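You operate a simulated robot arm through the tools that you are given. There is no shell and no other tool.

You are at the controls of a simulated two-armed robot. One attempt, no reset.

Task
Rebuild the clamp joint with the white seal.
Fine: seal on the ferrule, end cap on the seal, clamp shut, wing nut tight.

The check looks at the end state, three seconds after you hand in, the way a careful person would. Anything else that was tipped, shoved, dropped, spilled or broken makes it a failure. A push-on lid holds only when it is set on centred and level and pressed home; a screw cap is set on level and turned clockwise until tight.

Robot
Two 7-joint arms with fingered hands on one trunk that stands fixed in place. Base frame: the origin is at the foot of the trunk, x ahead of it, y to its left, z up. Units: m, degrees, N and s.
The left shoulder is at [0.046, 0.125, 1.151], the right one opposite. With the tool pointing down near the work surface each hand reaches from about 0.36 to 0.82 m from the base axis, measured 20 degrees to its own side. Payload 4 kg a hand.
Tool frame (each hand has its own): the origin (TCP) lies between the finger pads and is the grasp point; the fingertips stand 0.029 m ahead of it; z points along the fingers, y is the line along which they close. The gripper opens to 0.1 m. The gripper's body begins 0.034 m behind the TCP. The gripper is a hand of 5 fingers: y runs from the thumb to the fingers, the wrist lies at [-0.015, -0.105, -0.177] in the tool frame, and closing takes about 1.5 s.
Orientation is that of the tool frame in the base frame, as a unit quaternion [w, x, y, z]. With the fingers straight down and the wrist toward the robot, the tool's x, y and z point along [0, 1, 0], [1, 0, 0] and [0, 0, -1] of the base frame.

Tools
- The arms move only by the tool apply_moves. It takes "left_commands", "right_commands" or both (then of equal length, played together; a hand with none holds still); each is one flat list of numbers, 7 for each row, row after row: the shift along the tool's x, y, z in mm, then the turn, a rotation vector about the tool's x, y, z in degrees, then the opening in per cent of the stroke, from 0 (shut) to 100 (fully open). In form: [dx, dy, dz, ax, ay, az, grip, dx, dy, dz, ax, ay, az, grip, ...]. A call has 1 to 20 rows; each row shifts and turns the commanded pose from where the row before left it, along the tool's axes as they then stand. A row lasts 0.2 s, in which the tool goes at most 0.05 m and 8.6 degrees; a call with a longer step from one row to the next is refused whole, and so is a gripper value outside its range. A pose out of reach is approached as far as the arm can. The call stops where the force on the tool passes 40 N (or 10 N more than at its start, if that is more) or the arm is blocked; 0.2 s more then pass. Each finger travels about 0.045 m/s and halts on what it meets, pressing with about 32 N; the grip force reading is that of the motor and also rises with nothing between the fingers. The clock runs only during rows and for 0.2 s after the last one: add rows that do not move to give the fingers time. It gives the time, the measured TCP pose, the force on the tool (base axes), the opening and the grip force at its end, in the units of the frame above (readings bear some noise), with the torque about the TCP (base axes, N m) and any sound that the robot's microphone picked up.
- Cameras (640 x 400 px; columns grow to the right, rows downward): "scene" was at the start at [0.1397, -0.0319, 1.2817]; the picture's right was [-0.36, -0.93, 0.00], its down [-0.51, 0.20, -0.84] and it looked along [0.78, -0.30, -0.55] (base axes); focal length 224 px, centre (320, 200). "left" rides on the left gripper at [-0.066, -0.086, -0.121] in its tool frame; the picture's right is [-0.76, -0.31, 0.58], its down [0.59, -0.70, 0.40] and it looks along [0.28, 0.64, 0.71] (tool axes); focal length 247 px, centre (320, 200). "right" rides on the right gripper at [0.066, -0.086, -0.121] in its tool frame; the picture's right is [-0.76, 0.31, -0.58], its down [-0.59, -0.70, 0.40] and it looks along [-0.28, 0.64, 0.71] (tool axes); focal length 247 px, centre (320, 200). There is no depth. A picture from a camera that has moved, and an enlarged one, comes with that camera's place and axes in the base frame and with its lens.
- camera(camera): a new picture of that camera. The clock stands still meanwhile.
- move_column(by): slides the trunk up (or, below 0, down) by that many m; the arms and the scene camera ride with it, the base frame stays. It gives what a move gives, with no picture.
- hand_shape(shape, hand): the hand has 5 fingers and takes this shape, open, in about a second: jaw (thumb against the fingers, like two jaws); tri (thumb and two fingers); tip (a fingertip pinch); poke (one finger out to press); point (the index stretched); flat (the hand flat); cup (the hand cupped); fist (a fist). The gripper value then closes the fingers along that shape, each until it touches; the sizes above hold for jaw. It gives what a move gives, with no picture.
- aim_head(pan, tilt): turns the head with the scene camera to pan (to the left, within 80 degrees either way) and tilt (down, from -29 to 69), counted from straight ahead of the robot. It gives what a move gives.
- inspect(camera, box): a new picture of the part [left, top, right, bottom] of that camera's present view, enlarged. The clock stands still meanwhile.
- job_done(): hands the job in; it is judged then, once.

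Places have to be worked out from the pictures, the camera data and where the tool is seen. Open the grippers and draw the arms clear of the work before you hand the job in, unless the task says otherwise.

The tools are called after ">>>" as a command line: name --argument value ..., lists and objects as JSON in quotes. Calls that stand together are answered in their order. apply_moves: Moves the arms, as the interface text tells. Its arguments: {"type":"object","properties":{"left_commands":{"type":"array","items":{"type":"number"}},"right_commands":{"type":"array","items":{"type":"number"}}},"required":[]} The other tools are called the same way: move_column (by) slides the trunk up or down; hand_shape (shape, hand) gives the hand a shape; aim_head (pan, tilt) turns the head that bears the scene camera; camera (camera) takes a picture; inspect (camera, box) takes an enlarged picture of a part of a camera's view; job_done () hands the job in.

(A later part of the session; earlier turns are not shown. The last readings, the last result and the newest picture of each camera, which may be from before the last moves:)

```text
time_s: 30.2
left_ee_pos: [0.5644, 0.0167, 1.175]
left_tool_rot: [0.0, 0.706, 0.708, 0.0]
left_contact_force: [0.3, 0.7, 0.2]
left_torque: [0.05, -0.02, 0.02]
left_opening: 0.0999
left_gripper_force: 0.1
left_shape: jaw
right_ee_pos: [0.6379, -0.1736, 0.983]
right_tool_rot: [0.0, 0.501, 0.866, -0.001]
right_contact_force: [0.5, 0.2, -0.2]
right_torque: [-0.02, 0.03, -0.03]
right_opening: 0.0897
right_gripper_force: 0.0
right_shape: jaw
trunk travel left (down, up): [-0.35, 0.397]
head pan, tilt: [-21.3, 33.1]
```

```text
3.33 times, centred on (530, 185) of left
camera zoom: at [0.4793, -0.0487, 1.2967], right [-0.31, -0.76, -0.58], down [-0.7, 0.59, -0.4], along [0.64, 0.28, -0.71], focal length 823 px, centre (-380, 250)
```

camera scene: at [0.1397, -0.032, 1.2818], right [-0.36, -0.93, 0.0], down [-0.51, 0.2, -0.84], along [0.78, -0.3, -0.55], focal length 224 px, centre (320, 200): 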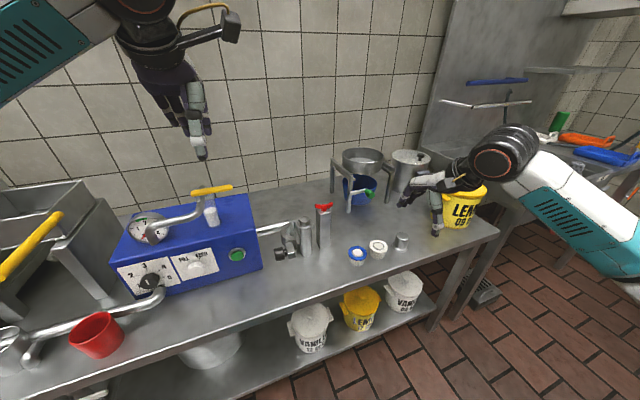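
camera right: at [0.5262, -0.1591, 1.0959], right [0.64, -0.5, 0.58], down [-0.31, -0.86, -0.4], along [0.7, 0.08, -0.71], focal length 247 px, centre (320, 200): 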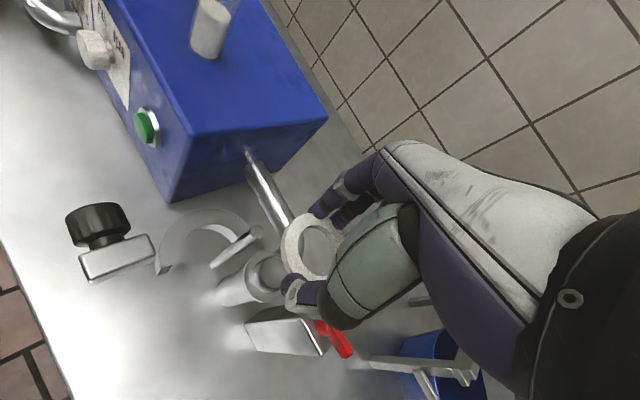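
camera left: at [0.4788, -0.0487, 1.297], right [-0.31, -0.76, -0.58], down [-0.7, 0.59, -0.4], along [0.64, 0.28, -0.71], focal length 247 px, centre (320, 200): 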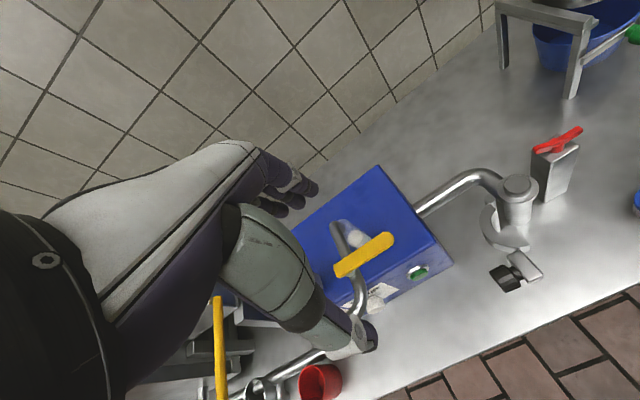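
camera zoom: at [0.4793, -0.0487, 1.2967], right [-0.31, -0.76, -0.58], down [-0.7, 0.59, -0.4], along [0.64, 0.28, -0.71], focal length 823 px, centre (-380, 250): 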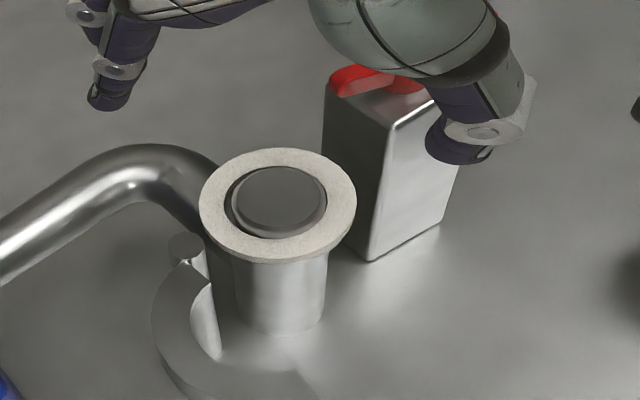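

The seal now sits flat and centred on the ferrule. Next is the end cap, which I judge at about (0.554, -0.481) with its top near z 0.783. I'll travel there at height with the hand open.

>>> apply_moves --right_commands '[-15, -15, 0, 0, 0, 0, 100, -25, -25.2, 0, 0, 0, 0, 100, -25, -25.2, 0, 0, 0, 0, 100, -25, -25.2, 0, 0, 0, 0, 100, -25, -25.2, 0, 0, 0, 0, 100, -25, -25.2, 0, 0, 0, 0, 100, -25, -25.2, 0, 0, 0, 0, 100, -25, -25.2, 0, 0, 0, 0, 100, -25, -25.2, 0, 0, 0, 0, 100, -9.2, -9.8, 0, 0, 0, 0, 100, 0, 0, 35, 0, 0, 0, 100, 0, 0, 35, 0, 0, 0, 100, 0, 0, 30, 0, 0, 0, 100, 0, 0, 0, 0, 0, 0, 100]'

>>> camera --camera "right"

>>> inspect --camera "scene" --box '[350, 170, 470, 270]'

```text
time_s: 33.2
left_ee_pos: [0.5648, 0.0165, 1.1752]
left_tool_rot: [0.001, 0.707, 0.707, 0.001]
left_contact_force: [0.7, 0.2, 0.6]
left_torque: [0.0, -0.01, -0.01]
left_opening: 0.0999
left_gripper_force: 0.3
left_shape: jaw
right_ee_pos: [0.5512, -0.4826, 0.8853]
right_tool_rot: [0.0, 0.5, 0.866, 0.0]
right_contact_force: [-0.4, 0.8, 1.2]
right_torque: [-0.02, 0.03, 0.03]
right_opening: 0.0999
right_gripper_force: 0.1
right_shape: jaw
trunk travel left (down, up): [-0.35, 0.397]
head pan, tilt: [-21.3, 33.1]
```

```text
taken
camera right: at [0.4461, -0.4671, 1.007], right [0.64, -0.5, 0.58], down [-0.32, -0.86, -0.4], along [0.7, 0.07, -0.71], focal length 247 px, centre (320, 200)
```

right: 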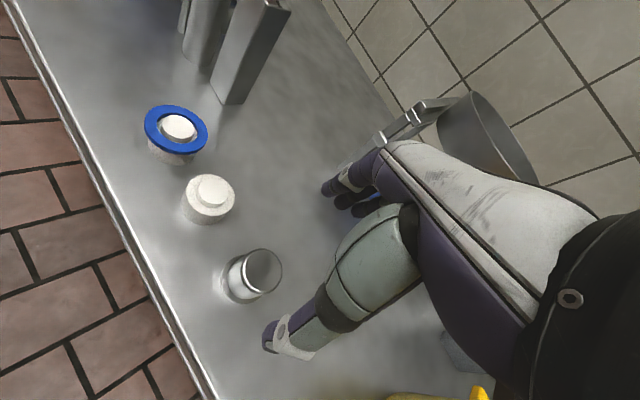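

```text
4.00 times, centred on (410, 220) of scene
camera zoom: at [0.1396, -0.0318, 1.2818], right [-0.36, -0.93, 0.0], down [-0.51, 0.2, -0.84], along [0.78, -0.3, -0.55], focal length 898 px, centre (-40, 120)
```

zoom: 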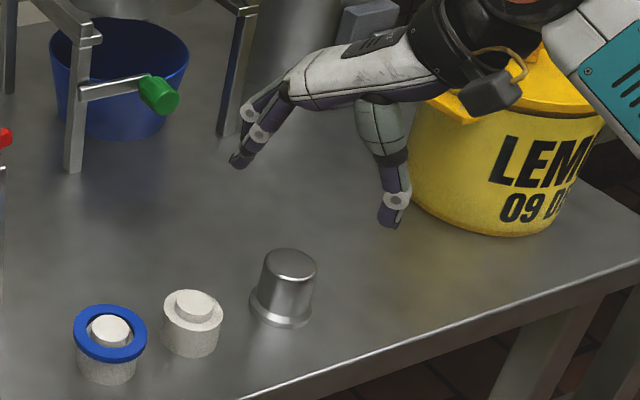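

The cap is at about (0.553, -0.4805). I'll correct 2 mm and descend to z about 0.80, then check.

>>> apply_moves --right_commands '[1, 2.3, 25, 0, 0, 0, 100, 0, 0, 25, 0, 0, 0, 100, 0, 0, 20, 0, 0, 0, 100, 0, 0, 14, 0, 0, 0, 100, 0, 0, 0, 0, 0, 0, 100]'

>>> inspect --camera "right" --box '[200, 150, 400, 350]'

>>> inspect --camera "scene" --box '[370, 200, 450, 260]'

```text
time_s: 34.4
left_ee_pos: [0.5649, 0.0168, 1.1744]
left_tool_rot: [0.0, 0.707, 0.707, -0.001]
left_contact_force: [-0.4, -0.1, -0.2]
left_torque: [0.01, -0.04, 0.03]
left_opening: 0.0998
left_gripper_force: 0.1
left_shape: jaw
right_ee_pos: [0.5549, -0.4801, 0.7992]
right_tool_rot: [0.0, 0.5, 0.866, 0.0]
right_contact_force: [-0.8, 0.6, -0.6]
right_torque: [0.0, -0.02, 0.02]
right_opening: 0.0996
right_gripper_force: 0.1
right_shape: jaw
trunk travel left (down, up): [-0.35, 0.397]
head pan, tilt: [-21.3, 33.1]
```

```text
2.00 times, centred on (300, 250) of right
camera zoom: at [0.4485, -0.4653, 0.9212], right [0.64, -0.5, 0.58], down [-0.32, -0.86, -0.4], along [0.7, 0.07, -0.71], focal length 494 px, centre (360, 100)
```

zoom: 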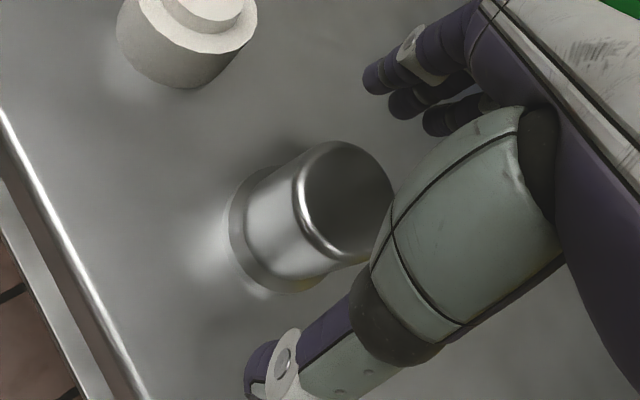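

```text
6.67 times, centred on (410, 230) of scene
camera zoom: at [0.1397, -0.0319, 1.2818], right [-0.36, -0.93, 0.0], down [-0.51, 0.2, -0.84], along [0.78, -0.3, -0.55], focal length 1496 px, centre (-280, 0)
```

zoom: 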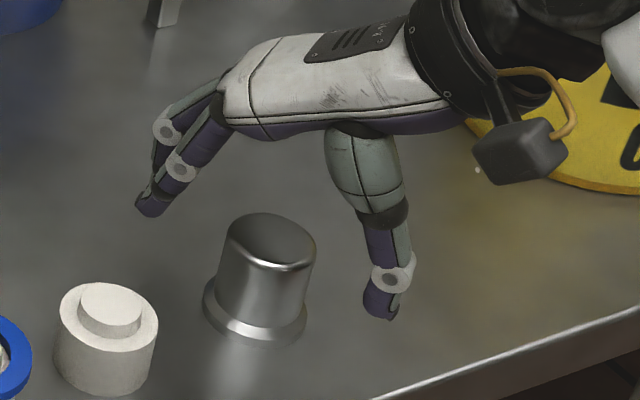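

The cap is midway between thumb and fingers. I'll lower about 15 mm more so the tips stay above the cap's flange, then close on the body.

>>> apply_moves --right_commands '[0, 0, 8, 0, 0, 0, 100, 0, 0, 6, 0, 0, 0, 100, 0, 0, 0, 0, 0, 0, 85, 0, 0, 0, 0, 0, 0, 72, 0, 0, 0, 0, 0, 0, 60, 0, 0, 0, 0, 0, 0, 60]'

>>> inspect --camera "right" --box '[200, 150, 400, 350]'

>>> inspect --camera "scene" --box '[370, 200, 450, 260]'

```text
time_s: 35.8
left_ee_pos: [0.5632, 0.016, 1.1746]
left_tool_rot: [0.0, 0.707, 0.707, 0.001]
left_contact_force: [0.0, -0.4, 0.1]
left_torque: [0.0, 0.0, -0.02]
left_opening: 0.0999
left_gripper_force: 0.0
left_shape: jaw
right_ee_pos: [0.5561, -0.4802, 0.7854]
right_tool_rot: [-0.001, 0.5, 0.866, 0.0]
right_contact_force: [0.4, 0.1, 0.1]
right_torque: [0.03, -0.01, 0.0]
right_opening: 0.06
right_gripper_force: 0.1
right_shape: jaw
trunk travel left (down, up): [-0.35, 0.397]
head pan, tilt: [-21.3, 33.1]
```

```text
2.00 times, centred on (300, 250) of right
camera zoom: at [0.4486, -0.465, 0.9079], right [0.64, -0.5, 0.58], down [-0.32, -0.86, -0.4], along [0.7, 0.07, -0.71], focal length 494 px, centre (360, 100)
```

zoom: 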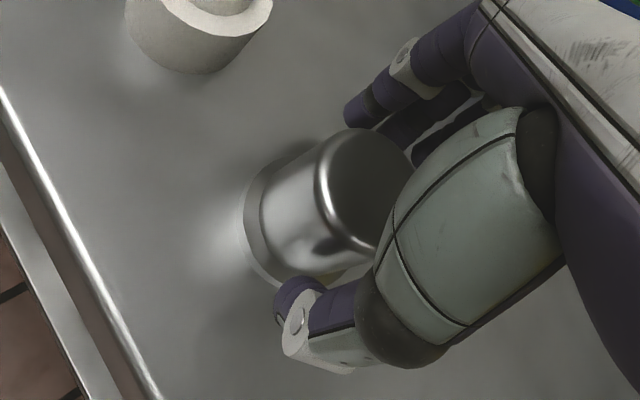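

```text
6.67 times, centred on (410, 230) of scene
camera zoom: at [0.1398, -0.0319, 1.2817], right [-0.36, -0.93, 0.0], down [-0.51, 0.2, -0.84], along [0.78, -0.3, -0.55], focal length 1496 px, centre (-280, 0)
```

zoom: 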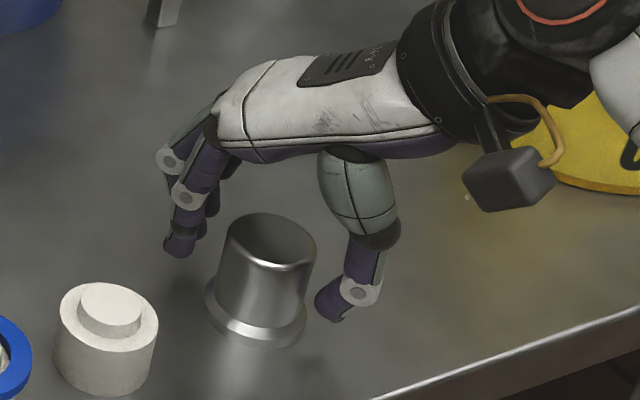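

Thumb and fingers frame the cap body above its flange. Closing now.

>>> apply_moves --right_commands '[0, 0, 0, 0, 0, 0, 50, 0, 0, 0, 0, 0, 0, 40, 0, 0, 0, 0, 0, 0, 30, 0, 0, 0, 0, 0, 0, 25, 0, 0, 0, 0, 0, 0, 25, 0, 0, 0, 0, 0, 0, 25]'

>>> inspect --camera "right" --box '[200, 150, 400, 350]'

>>> inspect --camera "scene" --box '[370, 200, 450, 260]'

```text
time_s: 37.2
left_ee_pos: [0.5648, 0.0172, 1.1744]
left_tool_rot: [0.0, 0.707, 0.708, 0.0]
left_contact_force: [0.1, 0.3, -0.3]
left_torque: [0.02, 0.0, 0.01]
left_opening: 0.1
left_gripper_force: 0.0
left_shape: jaw
right_ee_pos: [0.5549, -0.4783, 0.7863]
right_tool_rot: [0.0, 0.501, 0.866, 0.001]
right_contact_force: [-1.1, -0.1, -0.8]
right_torque: [-0.02, -0.04, 0.0]
right_opening: 0.0335
right_gripper_force: 31.5
right_shape: jaw
trunk travel left (down, up): [-0.35, 0.397]
head pan, tilt: [-21.3, 33.1]
```

```text
2.00 times, centred on (300, 250) of right
camera zoom: at [0.4486, -0.4651, 0.9079], right [0.64, -0.5, 0.58], down [-0.32, -0.86, -0.4], along [0.7, 0.07, -0.71], focal length 494 px, centre (360, 100)
```

zoom: 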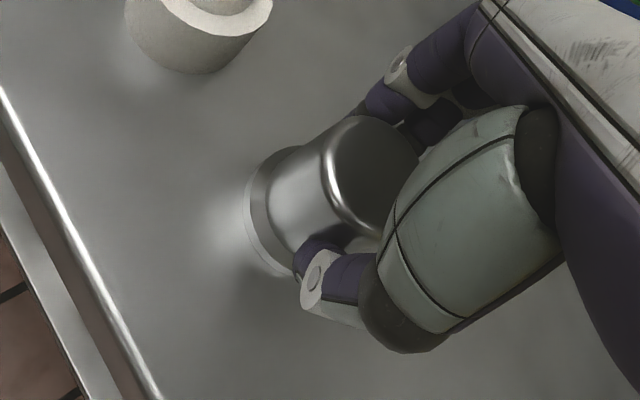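

```text
6.67 times, centred on (410, 230) of scene
camera zoom: at [0.1398, -0.0319, 1.2817], right [-0.36, -0.93, 0.0], down [-0.51, 0.2, -0.84], along [0.78, -0.3, -0.55], focal length 1496 px, centre (-280, 0)
```

zoom: 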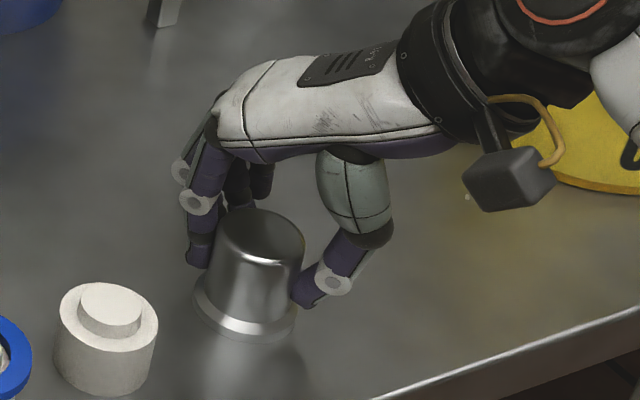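

The cap is gripped (33.5 mm, 31.5 N) and upright. I'll lift it and check that it hangs level.

>>> apply_moves --right_commands '[0, 0, -6, 0, 0, 0, 25, 0, 0, -15, 0, 0, 0, 25, 0, 0, -30, 0, 0, 0, 25, 0, 0, -40, 0, 0, 0, 25, 0, 0, -40, 0, 0, 0, 25, 0, 0, -40, 0, 0, 0, 25, 0, 0, -34, 0, 0, 0, 25, 0, 0, 0, 0, 0, 0, 25]'

>>> inspect --camera "right" --box '[200, 150, 400, 350]'

>>> inspect --camera "scene" --box '[370, 90, 470, 190]'

```text
time_s: 39.0
left_ee_pos: [0.5649, 0.0167, 1.1748]
left_tool_rot: [-0.001, 0.707, 0.708, -0.001]
left_contact_force: [-0.3, -0.2, 0.3]
left_torque: [0.0, 0.0, 0.01]
left_opening: 0.0998
left_gripper_force: 0.0
left_shape: jaw
right_ee_pos: [0.5571, -0.4803, 0.9912]
right_tool_rot: [-0.001, 0.501, 0.866, -0.001]
right_contact_force: [-1.1, 0.1, -1.8]
right_torque: [-0.01, -0.02, -0.03]
right_opening: 0.0336
right_gripper_force: 32.4
right_shape: jaw
trunk travel left (down, up): [-0.35, 0.397]
head pan, tilt: [-21.3, 33.1]
```

```text
2.00 times, centred on (300, 250) of right
camera zoom: at [0.4505, -0.4655, 1.1132], right [0.64, -0.5, 0.58], down [-0.32, -0.86, -0.4], along [0.7, 0.07, -0.71], focal length 494 px, centre (360, 100)
```

zoom: 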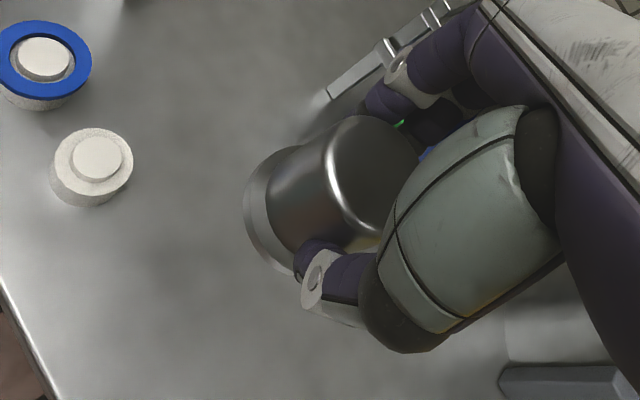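

```text
4.00 times, centred on (420, 140) of scene
camera zoom: at [0.14, -0.0321, 1.2817], right [-0.36, -0.93, 0.0], down [-0.51, 0.2, -0.84], along [0.78, -0.3, -0.55], focal length 898 px, centre (-80, 440)
```

zoom: 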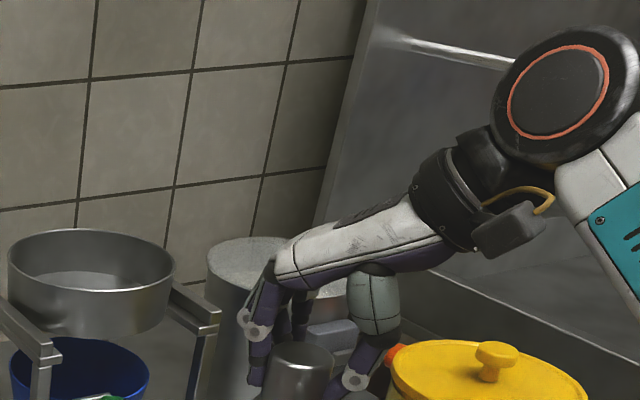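

The cap is held level. I'll carry it at this height to hover above the ferrule.

>>> apply_moves --right_commands '[12, 12, 0, 0, 0, 0, 25, 25, 24, 0, 0, 0, 0, 25, 25, 24, 0, 0, 0, 0, 25, 25, 24, 0, 0, 0, 0, 25, 25, 24, 0, 0, 0, 0, 25, 25, 24, 0, 0, 0, 0, 25, 25, 24, 0, 0, 0, 0, 25, 25, 24, 0, 0, 0, 0, 25, 20, 20, 0, 0, 0, 0, 25, 14, 13, 0, 0, 0, 0, 25, 0, 0, 0, 0, 0, 0, 25]'

>>> inspect --camera "right" --box '[200, 150, 400, 350]'

>>> inspect --camera "scene" --box '[280, 160, 350, 240]'

>>> inspect --camera "left" --box '[480, 100, 600, 220]'

```text
time_s: 41.4
left_ee_pos: [0.5655, 0.0171, 1.1739]
left_tool_rot: [0.0, 0.707, 0.707, -0.001]
left_contact_force: [0.1, -0.2, -0.4]
left_torque: [0.01, -0.02, 0.0]
left_opening: 0.0996
left_gripper_force: 0.1
left_shape: jaw
right_ee_pos: [0.6302, -0.1827, 0.9917]
right_tool_rot: [0.0, 0.5, 0.866, 0.0]
right_contact_force: [0.8, 0.0, -2.7]
right_torque: [-0.04, 0.05, 0.01]
right_opening: 0.0335
right_gripper_force: 32.3
right_shape: jaw
trunk travel left (down, up): [-0.35, 0.397]
head pan, tilt: [-21.3, 33.1]
```

```text
2.00 times, centred on (300, 250) of right
camera zoom: at [0.5241, -0.1671, 1.1141], right [0.64, -0.5, 0.58], down [-0.32, -0.86, -0.4], along [0.7, 0.07, -0.71], focal length 494 px, centre (360, 100)
```

zoom: 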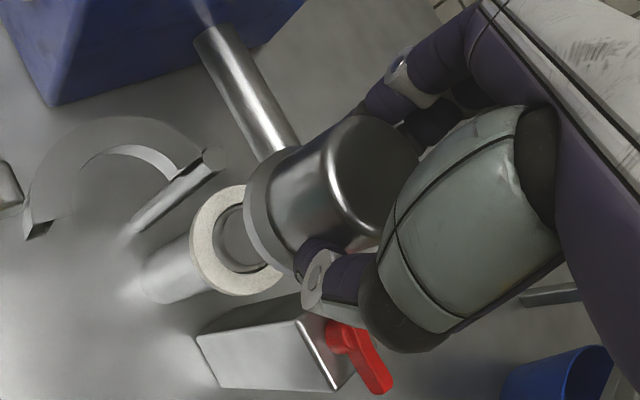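

```text
5.00 times, centred on (315, 200) of scene
camera zoom: at [0.14, -0.0319, 1.2817], right [-0.36, -0.93, 0.0], down [-0.51, 0.2, -0.84], along [0.78, -0.3, -0.55], focal length 1122 px, centre (345, 200)
```

zoom: 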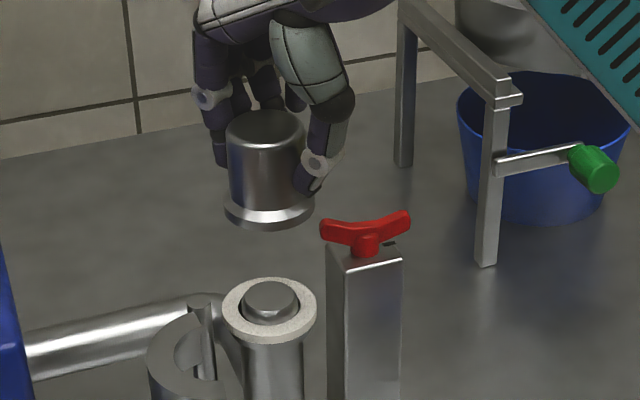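

```text
3.33 times, centred on (540, 160) of left
camera zoom: at [0.4793, -0.0487, 1.2967], right [-0.31, -0.76, -0.58], down [-0.7, 0.59, -0.4], along [0.64, 0.28, -0.71], focal length 823 px, centre (-413, 333)
```

zoom: 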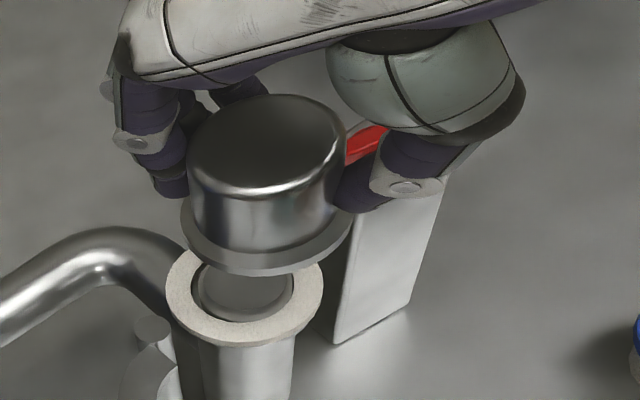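

Averaging the three views, the cap needs about +4.5 mm in x. I'll apply it and come down 40 mm, then re-measure near the nub.

>>> apply_moves --right_commands '[-1.4, 4.4, 15, 0, 0, 0, 25, 0, 0, 15, 0, 0, 0, 25, 0, 0, 10, 0, 0, 0, 25, 0, 0, 0, 0, 0, 0, 25]'

>>> inspect --camera "right" --box '[240, 180, 360, 300]'

>>> inspect --camera "scene" --box '[290, 185, 330, 225]'

>>> inspect --camera "left" --box '[495, 135, 565, 205]'

```text
time_s: 42.4
left_ee_pos: [0.5645, 0.0179, 1.1744]
left_tool_rot: [0.001, 0.706, 0.708, 0.0]
left_contact_force: [-0.3, 0.5, 0.4]
left_torque: [-0.01, 0.01, 0.0]
left_opening: 0.0997
left_gripper_force: 0.0
left_shape: jaw
right_ee_pos: [0.6337, -0.1823, 0.9529]
right_tool_rot: [0.0, 0.5, 0.866, -0.001]
right_contact_force: [-0.4, -1.2, -2.0]
right_torque: [-0.02, 0.01, -0.01]
right_opening: 0.0334
right_gripper_force: 32.1
right_shape: jaw
trunk travel left (down, up): [-0.35, 0.397]
head pan, tilt: [-21.3, 33.1]
```

```text
3.33 times, centred on (300, 240) of right
camera zoom: at [0.5281, -0.1669, 1.0742], right [0.64, -0.5, 0.58], down [-0.32, -0.86, -0.4], along [0.7, 0.07, -0.71], focal length 823 px, centre (387, 67)
```

zoom: 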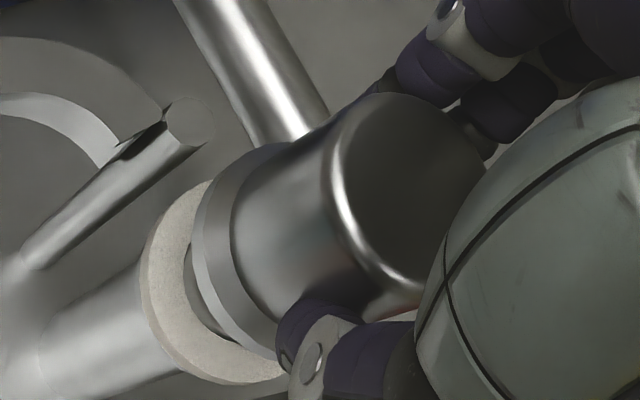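

```text
10.00 times, centred on (310, 205) of scene
camera zoom: at [0.1399, -0.0318, 1.2817], right [-0.36, -0.93, 0.0], down [-0.51, 0.2, -0.84], along [0.78, -0.3, -0.55], focal length 2244 px, centre (420, 150)
```

zoom: 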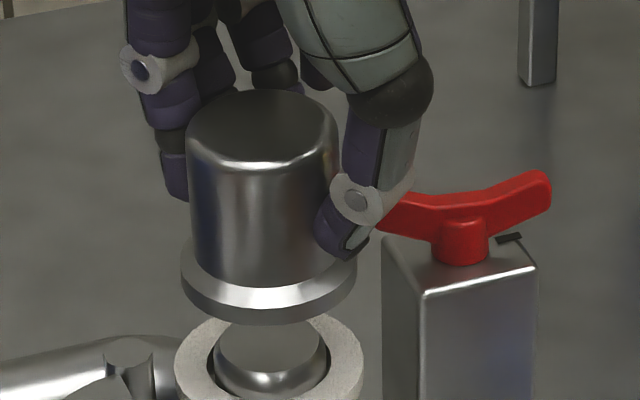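

```text
5.71 times, centred on (530, 170) of left
camera zoom: at [0.4792, -0.0486, 1.2968], right [-0.31, -0.76, -0.58], down [-0.7, 0.59, -0.4], along [0.64, 0.28, -0.71], focal length 1411 px, centre (-880, 371)
```

zoom: 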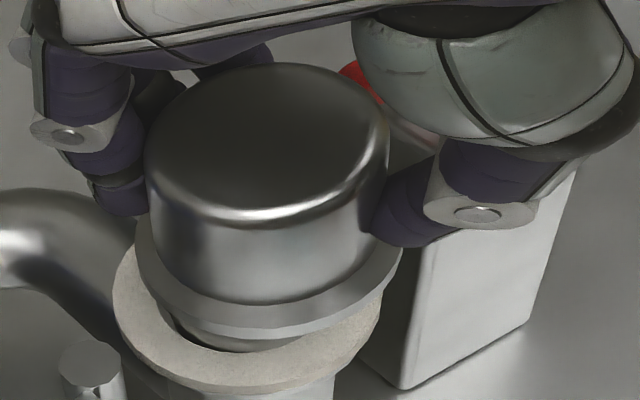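

Estimates suggest a few more millimetres in +x. I'll shift about +4 mm in x and lower 15 mm, still above the nub, to measure with less parallax ambiguity.

>>> apply_moves --right_commands '[-2.4, 3.2, 5, 0, 0, 0, 25, 0, 0, 5, 0, 0, 0, 25, 0, 0, 5, 0, 0, 0, 25, 0, 0, 0, 0, 0, 0, 25]'

>>> inspect --camera "right" --box '[240, 190, 340, 300]'

>>> inspect --camera "scene" --box '[290, 190, 330, 230]'

>>> inspect --camera "left" --box '[495, 140, 565, 210]'

```text
time_s: 43.4
left_ee_pos: [0.564, 0.0168, 1.1745]
left_tool_rot: [0.0, 0.707, 0.707, 0.0]
left_contact_force: [0.1, -1.2, 0.1]
left_torque: [0.02, -0.04, 0.01]
left_opening: 0.0997
left_gripper_force: 0.0
left_shape: jaw
right_ee_pos: [0.6387, -0.1821, 0.9372]
right_tool_rot: [0.0, 0.501, 0.865, 0.0]
right_contact_force: [-0.2, -0.1, -1.7]
right_torque: [0.04, 0.03, -0.02]
right_opening: 0.0336
right_gripper_force: 32.0
right_shape: jaw
trunk travel left (down, up): [-0.35, 0.397]
head pan, tilt: [-21.3, 33.1]
```

```text
3.64 times, centred on (290, 245) of right
camera zoom: at [0.5326, -0.1667, 1.0588], right [0.64, -0.5, 0.58], down [-0.32, -0.86, -0.4], along [0.7, 0.07, -0.71], focal length 898 px, centre (429, 36)
```

zoom: 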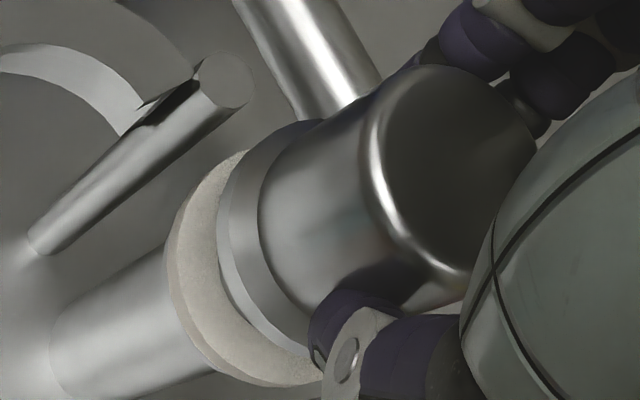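

```text
10.00 times, centred on (310, 210) of scene
camera zoom: at [0.14, -0.0318, 1.2817], right [-0.36, -0.93, 0.0], down [-0.51, 0.2, -0.84], along [0.78, -0.3, -0.55], focal length 2244 px, centre (420, 100)
```

zoom: 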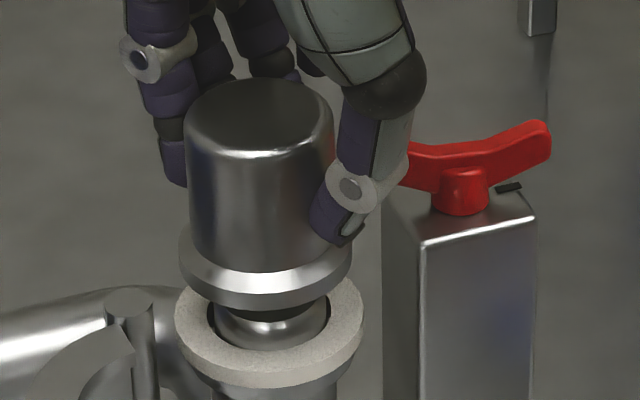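

```text
5.71 times, centred on (530, 175) of left
camera zoom: at [0.4793, -0.0486, 1.2967], right [-0.31, -0.76, -0.58], down [-0.7, 0.59, -0.4], along [0.64, 0.28, -0.71], focal length 1411 px, centre (-880, 343)
```

zoom: 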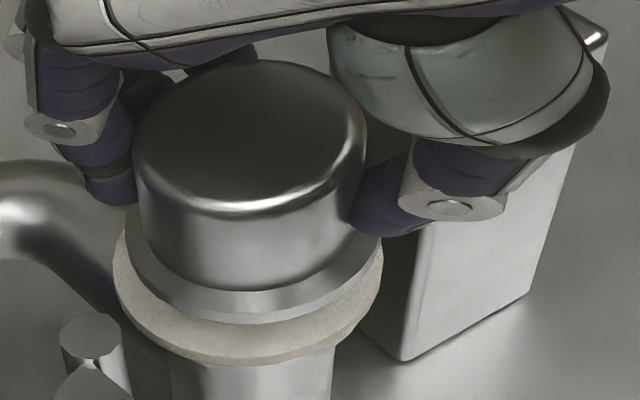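

Close now. I'll take tighter zooms of the flange and seal edges to measure the remaining lateral offset.

>>> inspect --camera "left" --box '[505, 170, 550, 205]'

>>> inspect --camera "scene" --box '[298, 208, 318, 228]'

>>> inspect --camera "right" --box '[255, 210, 305, 300]'

```text
11.43 times, centred on (528, 188) of left
camera zoom: at [0.4793, -0.0486, 1.2967], right [-0.31, -0.76, -0.58], down [-0.7, 0.59, -0.4], along [0.64, 0.28, -0.71], focal length 2823 px, centre (-2051, 343)
```

zoom: 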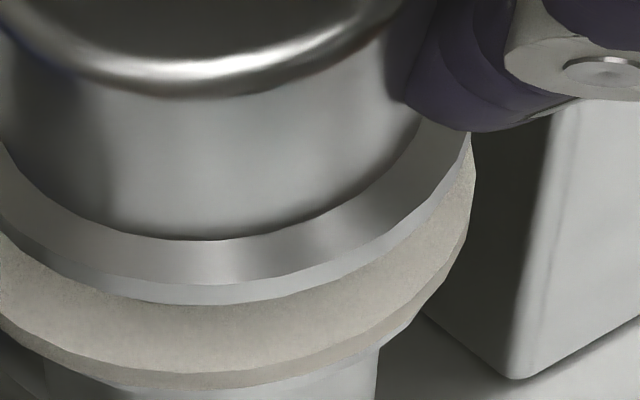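

```text
16.00 times, centred on (308, 218) of scene
camera zoom: at [0.14, -0.0318, 1.2817], right [-0.36, -0.93, 0.0], down [-0.51, 0.2, -0.84], along [0.78, -0.3, -0.55], focal length 3590 px, centre (512, -88)
```

zoom: 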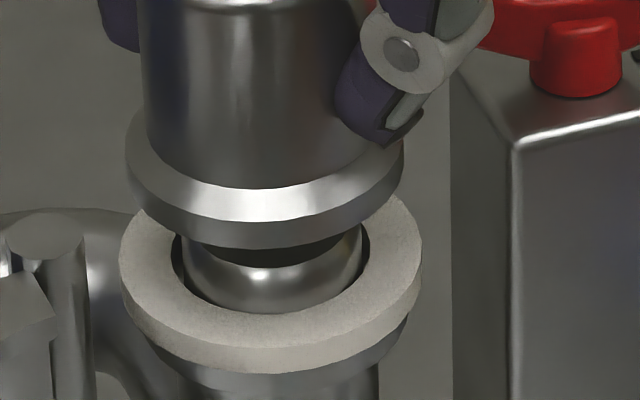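

```text
4.44 times, centred on (280, 255) of right
camera zoom: at [0.5326, -0.1667, 1.0588], right [0.64, -0.5, 0.58], down [-0.32, -0.86, -0.4], along [0.7, 0.07, -0.71], focal length 1098 px, centre (498, -44)
```

zoom: 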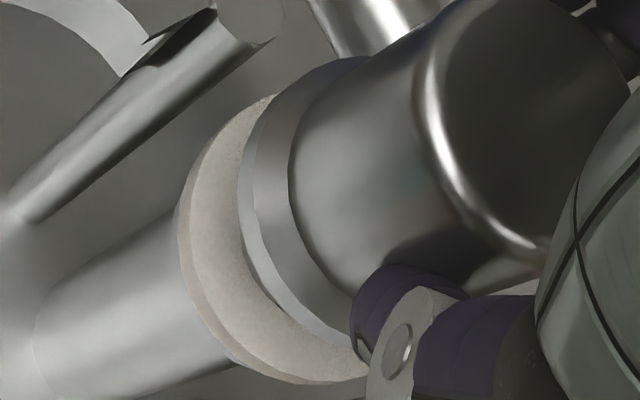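

Residual estimate is about (+2, -1.2) mm. I'll apply that and lower 8 mm more, then recheck.

>>> apply_moves --right_commands '[-2.0, 1.1, 2, 0, 0, 0, 25, 0, 0, 3, 0, 0, 0, 25, 0, 0, 3, 0, 0, 0, 25, 0, 0, 0, 0, 0, 0, 25]'

>>> inspect --camera "left" --box '[500, 165, 560, 215]'

>>> inspect --camera "scene" --box '[298, 208, 318, 228]'

>>> inspect --camera "right" --box '[255, 210, 305, 300]'

```text
time_s: 44.4
left_ee_pos: [0.5652, 0.0176, 1.1755]
left_tool_rot: [0.0, 0.707, 0.707, 0.0]
left_contact_force: [-0.3, 0.3, -0.4]
left_torque: [-0.03, 0.01, -0.03]
left_opening: 0.0997
left_gripper_force: 0.1
left_shape: jaw
right_ee_pos: [0.6413, -0.1828, 0.9291]
right_tool_rot: [-0.001, 0.501, 0.865, 0.001]
right_contact_force: [0.2, 0.9, -0.9]
right_torque: [0.0, -0.02, 0.01]
right_opening: 0.0331
right_gripper_force: 32.3
right_shape: jaw
trunk travel left (down, up): [-0.35, 0.397]
head pan, tilt: [-21.3, 33.1]
```

```text
8.00 times, centred on (530, 190) of left
camera zoom: at [0.4793, -0.0486, 1.2967], right [-0.31, -0.76, -0.58], down [-0.7, 0.59, -0.4], along [0.64, 0.28, -0.71], focal length 1976 px, centre (-1360, 280)
```

zoom: 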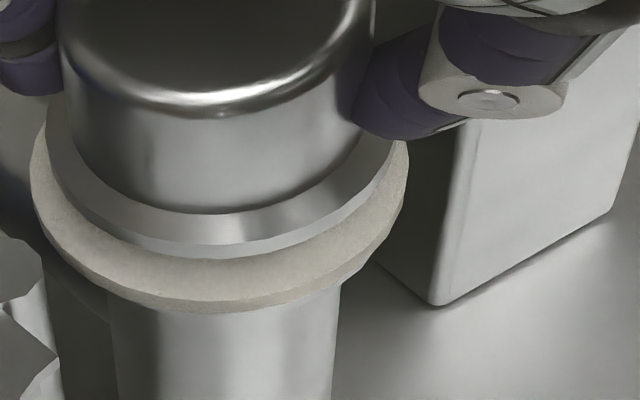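

```text
16.00 times, centred on (308, 218) of scene
camera zoom: at [0.14, -0.0318, 1.2817], right [-0.36, -0.93, 0.0], down [-0.51, 0.2, -0.84], along [0.78, -0.3, -0.55], focal length 3590 px, centre (512, -88)
```

zoom: 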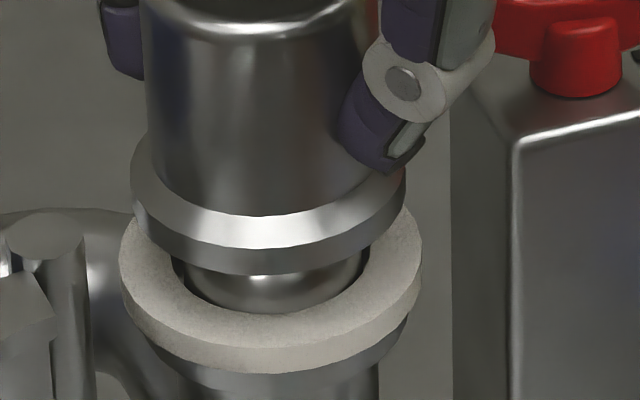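

```text
4.44 times, centred on (280, 255) of right
camera zoom: at [0.5352, -0.1679, 1.0507], right [0.64, -0.5, 0.58], down [-0.32, -0.86, -0.4], along [0.7, 0.07, -0.71], focal length 1098 px, centre (498, -44)
```

zoom: 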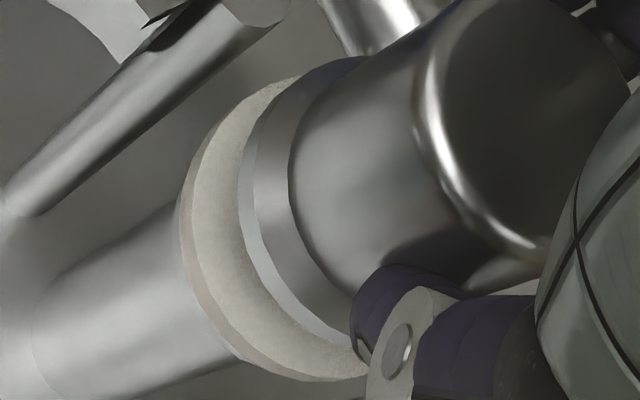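

Edges now line up in both the scene and left views (within about 0.5 mm), with roughly 13 mm left to the seal. I'll lower in small steps and watch the force.

>>> apply_moves --right_commands '[0, 0, 1.5, 0, 0, 0, 25, 0, 0, 1.5, 0, 0, 0, 25, 0, 0, 1, 0, 0, 0, 25, 0, 0, 0, 0, 0, 0, 25]'

>>> inspect --camera "left" --box '[500, 165, 560, 215]'

>>> inspect --camera "scene" --box '[298, 208, 318, 228]'

```text
time_s: 45.4
left_ee_pos: [0.5643, 0.0164, 1.1744]
left_tool_rot: [-0.001, 0.707, 0.707, 0.0]
left_contact_force: [-0.1, 0.6, -0.8]
left_torque: [0.03, -0.01, 0.03]
left_opening: 0.1
left_gripper_force: 0.2
left_shape: jaw
right_ee_pos: [0.642, -0.1842, 0.9242]
right_tool_rot: [0.0, 0.502, 0.865, 0.0]
right_contact_force: [0.4, -0.1, -1.8]
right_torque: [0.01, 0.0, -0.02]
right_opening: 0.0336
right_gripper_force: 31.9
right_shape: jaw
trunk travel left (down, up): [-0.35, 0.397]
head pan, tilt: [-21.3, 33.1]
```

```text
8.00 times, centred on (530, 190) of left
camera zoom: at [0.4793, -0.0486, 1.2967], right [-0.31, -0.76, -0.58], down [-0.7, 0.59, -0.4], along [0.64, 0.28, -0.71], focal length 1976 px, centre (-1360, 280)
```

zoom: 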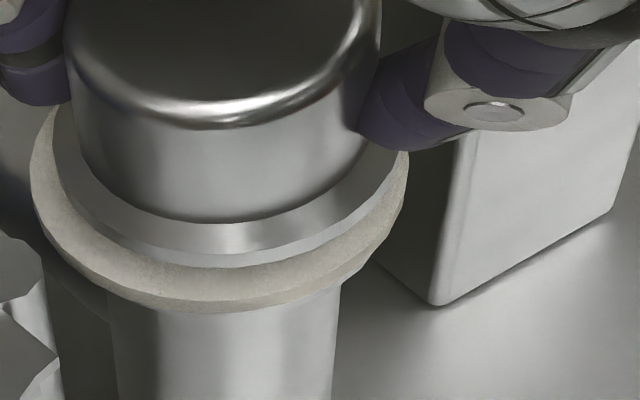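

```text
16.00 times, centred on (308, 218) of scene
camera zoom: at [0.14, -0.0318, 1.2817], right [-0.36, -0.93, 0.0], down [-0.51, 0.2, -0.84], along [0.78, -0.3, -0.55], focal length 3590 px, centre (512, -88)
```

zoom: 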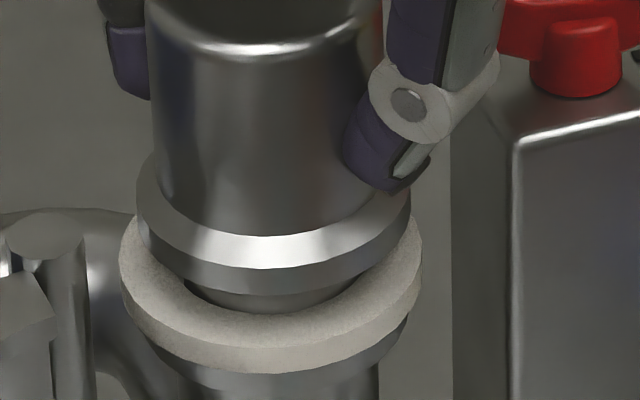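

The arm drifted about a millimetre; I'll correct (+0.7, +0.8) mm and lower 3 mm.

>>> apply_moves --right_commands '[0.4, 1.0, 0, 0, 0, 0, 25, 0, 0, 1.5, 0, 0, 0, 25, 0, 0, 1.5, 0, 0, 0, 25, 0, 0, 0, 0, 0, 0, 25]'

>>> inspect --camera "left" --box '[500, 165, 560, 215]'

>>> inspect --camera "scene" --box '[298, 208, 318, 228]'

```text
time_s: 46.4
left_ee_pos: [0.5638, 0.0171, 1.1739]
left_tool_rot: [-0.001, 0.707, 0.707, 0.001]
left_contact_force: [0.1, 0.5, -0.2]
left_torque: [-0.03, 0.01, 0.02]
left_opening: 0.0999
left_gripper_force: 0.0
left_shape: jaw
right_ee_pos: [0.6411, -0.1828, 0.9207]
right_tool_rot: [-0.001, 0.501, 0.866, 0.0]
right_contact_force: [0.2, -0.2, -1.3]
right_torque: [0.0, -0.01, -0.02]
right_opening: 0.0336
right_gripper_force: 32.1
right_shape: jaw
trunk travel left (down, up): [-0.35, 0.397]
head pan, tilt: [-21.3, 33.1]
```

```text
8.00 times, centred on (530, 190) of left
camera zoom: at [0.4793, -0.0486, 1.2967], right [-0.31, -0.76, -0.58], down [-0.7, 0.59, -0.4], along [0.64, 0.28, -0.71], focal length 1976 px, centre (-1360, 280)
```

zoom: 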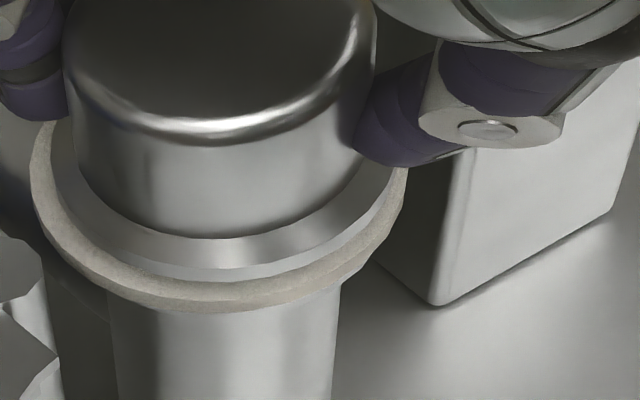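

```text
16.00 times, centred on (308, 218) of scene
camera zoom: at [0.14, -0.0318, 1.2817], right [-0.36, -0.93, 0.0], down [-0.51, 0.2, -0.84], along [0.78, -0.3, -0.55], focal length 3590 px, centre (512, -88)
```

zoom: 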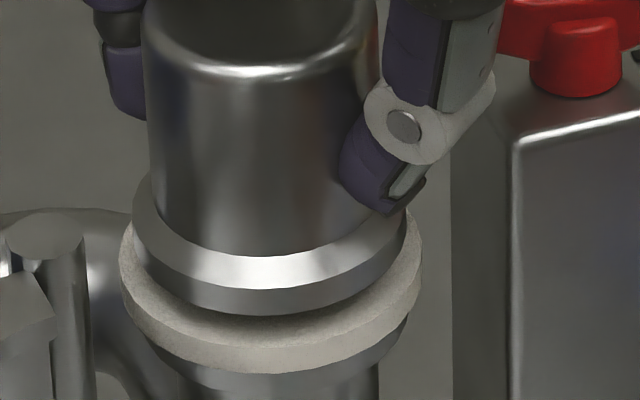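

The nub has entered the cap's bore without contact and edges are aligned. I'll continue down until the cap touches the seal.

>>> apply_moves --right_commands '[0, 0, 1.5, 0, 0, 0, 25, 0, 0, 1.2, 0, 0, 0, 25, 0, 0, 1, 0, 0, 0, 25, 0, 0, 0, 0, 0, 0, 25]'

>>> inspect --camera "left" --box '[500, 165, 560, 215]'

>>> inspect --camera "scene" --box '[298, 208, 318, 228]'

```text
time_s: 47.4
left_ee_pos: [0.5655, 0.0171, 1.1746]
left_tool_rot: [0.0, 0.707, 0.707, 0.0]
left_contact_force: [0.0, 0.4, 0.0]
left_torque: [0.0, 0.01, 0.02]
left_opening: 0.0995
left_gripper_force: 0.0
left_shape: jaw
right_ee_pos: [0.6408, -0.1829, 0.9171]
right_tool_rot: [0.0, 0.5, 0.866, -0.001]
right_contact_force: [-0.4, -0.2, -0.7]
right_torque: [-0.01, 0.0, 0.01]
right_opening: 0.0336
right_gripper_force: 32.1
right_shape: jaw
trunk travel left (down, up): [-0.35, 0.397]
head pan, tilt: [-21.3, 33.1]
```

```text
8.00 times, centred on (530, 190) of left
camera zoom: at [0.4793, -0.0486, 1.2967], right [-0.31, -0.76, -0.58], down [-0.7, 0.59, -0.4], along [0.64, 0.28, -0.71], focal length 1976 px, centre (-1360, 280)
```

zoom: 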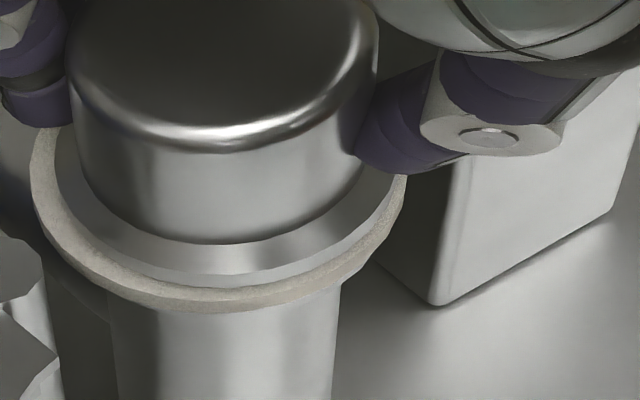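

```text
16.00 times, centred on (308, 218) of scene
camera zoom: at [0.14, -0.0318, 1.2817], right [-0.36, -0.93, 0.0], down [-0.51, 0.2, -0.84], along [0.78, -0.3, -0.55], focal length 3590 px, centre (512, -88)
```

zoom: 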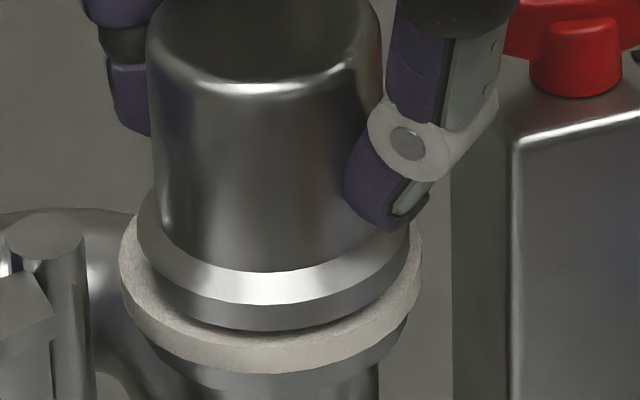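

Only a small gap remains; stepping down in sub-millimetre rows until contact.

>>> apply_moves --right_commands '[0, 0, 0.8, 0, 0, 0, 25, 0, 0, 0.8, 0, 0, 0, 25, 0, 0, 0, 0, 0, 0, 25]'

>>> inspect --camera "scene" --box '[298, 208, 318, 228]'

```text
time_s: 48.2
left_ee_pos: [0.5643, 0.0157, 1.1754]
left_tool_rot: [-0.001, 0.707, 0.707, -0.001]
left_contact_force: [0.3, 1.2, -0.3]
left_torque: [0.01, -0.01, 0.02]
left_opening: 0.0999
left_gripper_force: 0.1
left_shape: jaw
right_ee_pos: [0.6409, -0.183, 0.9162]
right_tool_rot: [0.001, 0.501, 0.866, -0.001]
right_contact_force: [0.9, 0.4, -1.2]
right_torque: [-0.02, -0.01, -0.04]
right_opening: 0.0334
right_gripper_force: 31.3
right_shape: jaw
trunk travel left (down, up): [-0.35, 0.397]
head pan, tilt: [-21.3, 33.1]
```

```text
16.00 times, centred on (308, 218) of scene
camera zoom: at [0.14, -0.0318, 1.2817], right [-0.36, -0.93, 0.0], down [-0.51, 0.2, -0.84], along [0.78, -0.3, -0.55], focal length 3590 px, centre (512, -88)
```

zoom: 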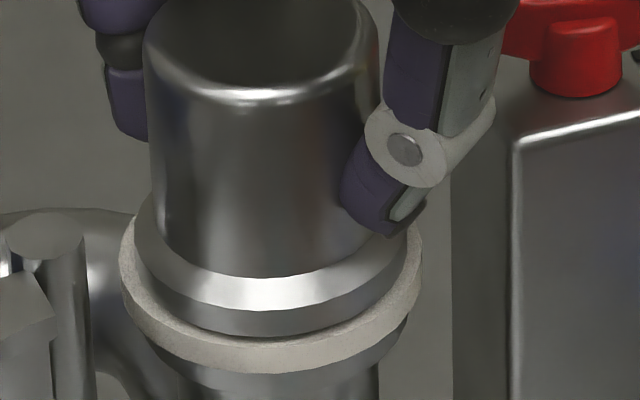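

Still no contact; another 1.6 mm in small steps.

>>> apply_moves --right_commands '[0, 0, 0.8, 0, 0, 0, 25, 0, 0, 0.8, 0, 0, 0, 25, 0, 0, 0, 0, 0, 0, 25]'

>>> inspect --camera "scene" --box '[298, 208, 318, 228]'

>>> inspect --camera "left" --box '[500, 165, 560, 215]'

```text
time_s: 49.0
left_ee_pos: [0.5645, 0.0163, 1.1748]
left_tool_rot: [0.0, 0.708, 0.707, 0.0]
left_contact_force: [0.2, -0.8, -0.3]
left_torque: [-0.03, 0.0, 0.02]
left_opening: 0.0997
left_gripper_force: 0.0
left_shape: jaw
right_ee_pos: [0.6408, -0.182, 0.9148]
right_tool_rot: [0.0, 0.5, 0.866, 0.0]
right_contact_force: [-1.1, -0.3, 1.0]
right_torque: [0.04, 0.0, 0.02]
right_opening: 0.0333
right_gripper_force: 32.0
right_shape: jaw
trunk travel left (down, up): [-0.35, 0.397]
head pan, tilt: [-21.3, 33.1]
```

```text
16.00 times, centred on (308, 218) of scene
camera zoom: at [0.1396, -0.0317, 1.2818], right [-0.36, -0.93, 0.0], down [-0.51, 0.2, -0.84], along [0.78, -0.3, -0.55], focal length 3590 px, centre (512, -88)
```

zoom: 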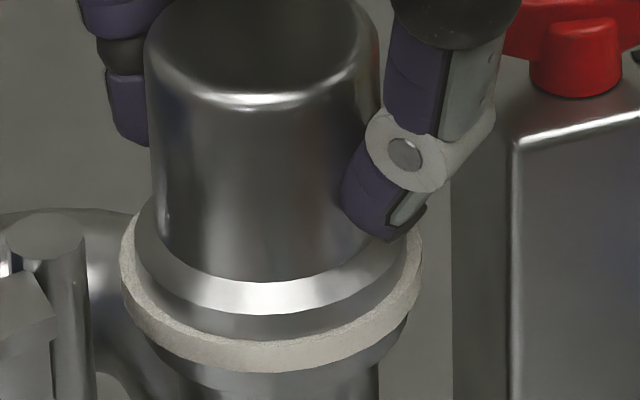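

```text
8.00 times, centred on (530, 190) of left
camera zoom: at [0.4789, -0.0485, 1.2969], right [-0.31, -0.76, -0.58], down [-0.7, 0.59, -0.4], along [0.64, 0.28, -0.71], focal length 1976 px, centre (-1360, 280)
```

zoom: 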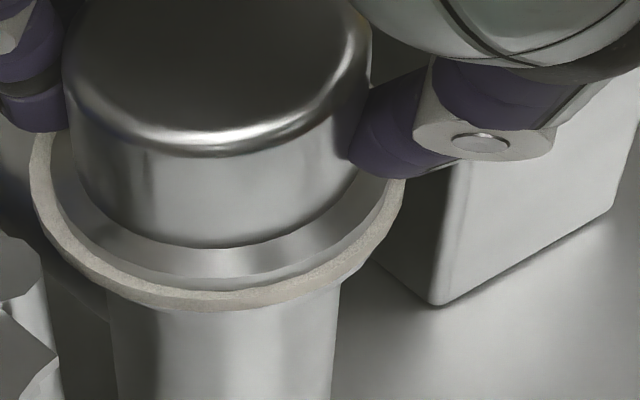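

The reading changed from hanging weight to support, so the cap has just touched the seal. I'll press about 1 mm to seat it, then open slowly.

>>> apply_moves --right_commands '[0, 0, 0.7, 0, 0, 0, 25, 0, 0, 0.6, 0, 0, 0, 25, 0, 0, 0, 0, 0, 0, 25]'

>>> inspect --camera "scene" --box '[298, 208, 318, 228]'

```text
time_s: 49.8
left_ee_pos: [0.5631, 0.0168, 1.176]
left_tool_rot: [-0.001, 0.707, 0.707, 0.0]
left_contact_force: [0.0, -0.7, 0.2]
left_torque: [0.01, 0.0, -0.02]
left_opening: 0.0997
left_gripper_force: 0.0
left_shape: jaw
right_ee_pos: [0.6405, -0.1823, 0.9142]
right_tool_rot: [0.0, 0.501, 0.865, 0.001]
right_contact_force: [-0.5, -0.4, 2.9]
right_torque: [0.0, -0.01, 0.0]
right_opening: 0.0333
right_gripper_force: 31.9
right_shape: jaw
trunk travel left (down, up): [-0.35, 0.397]
head pan, tilt: [-21.3, 33.1]
```

```text
16.00 times, centred on (308, 218) of scene
camera zoom: at [0.1395, -0.0318, 1.2818], right [-0.36, -0.93, 0.0], down [-0.51, 0.2, -0.84], along [0.78, -0.3, -0.55], focal length 3590 px, centre (512, -88)
```

zoom: 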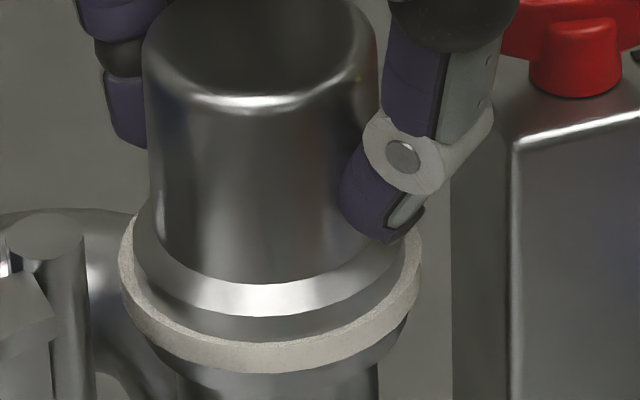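

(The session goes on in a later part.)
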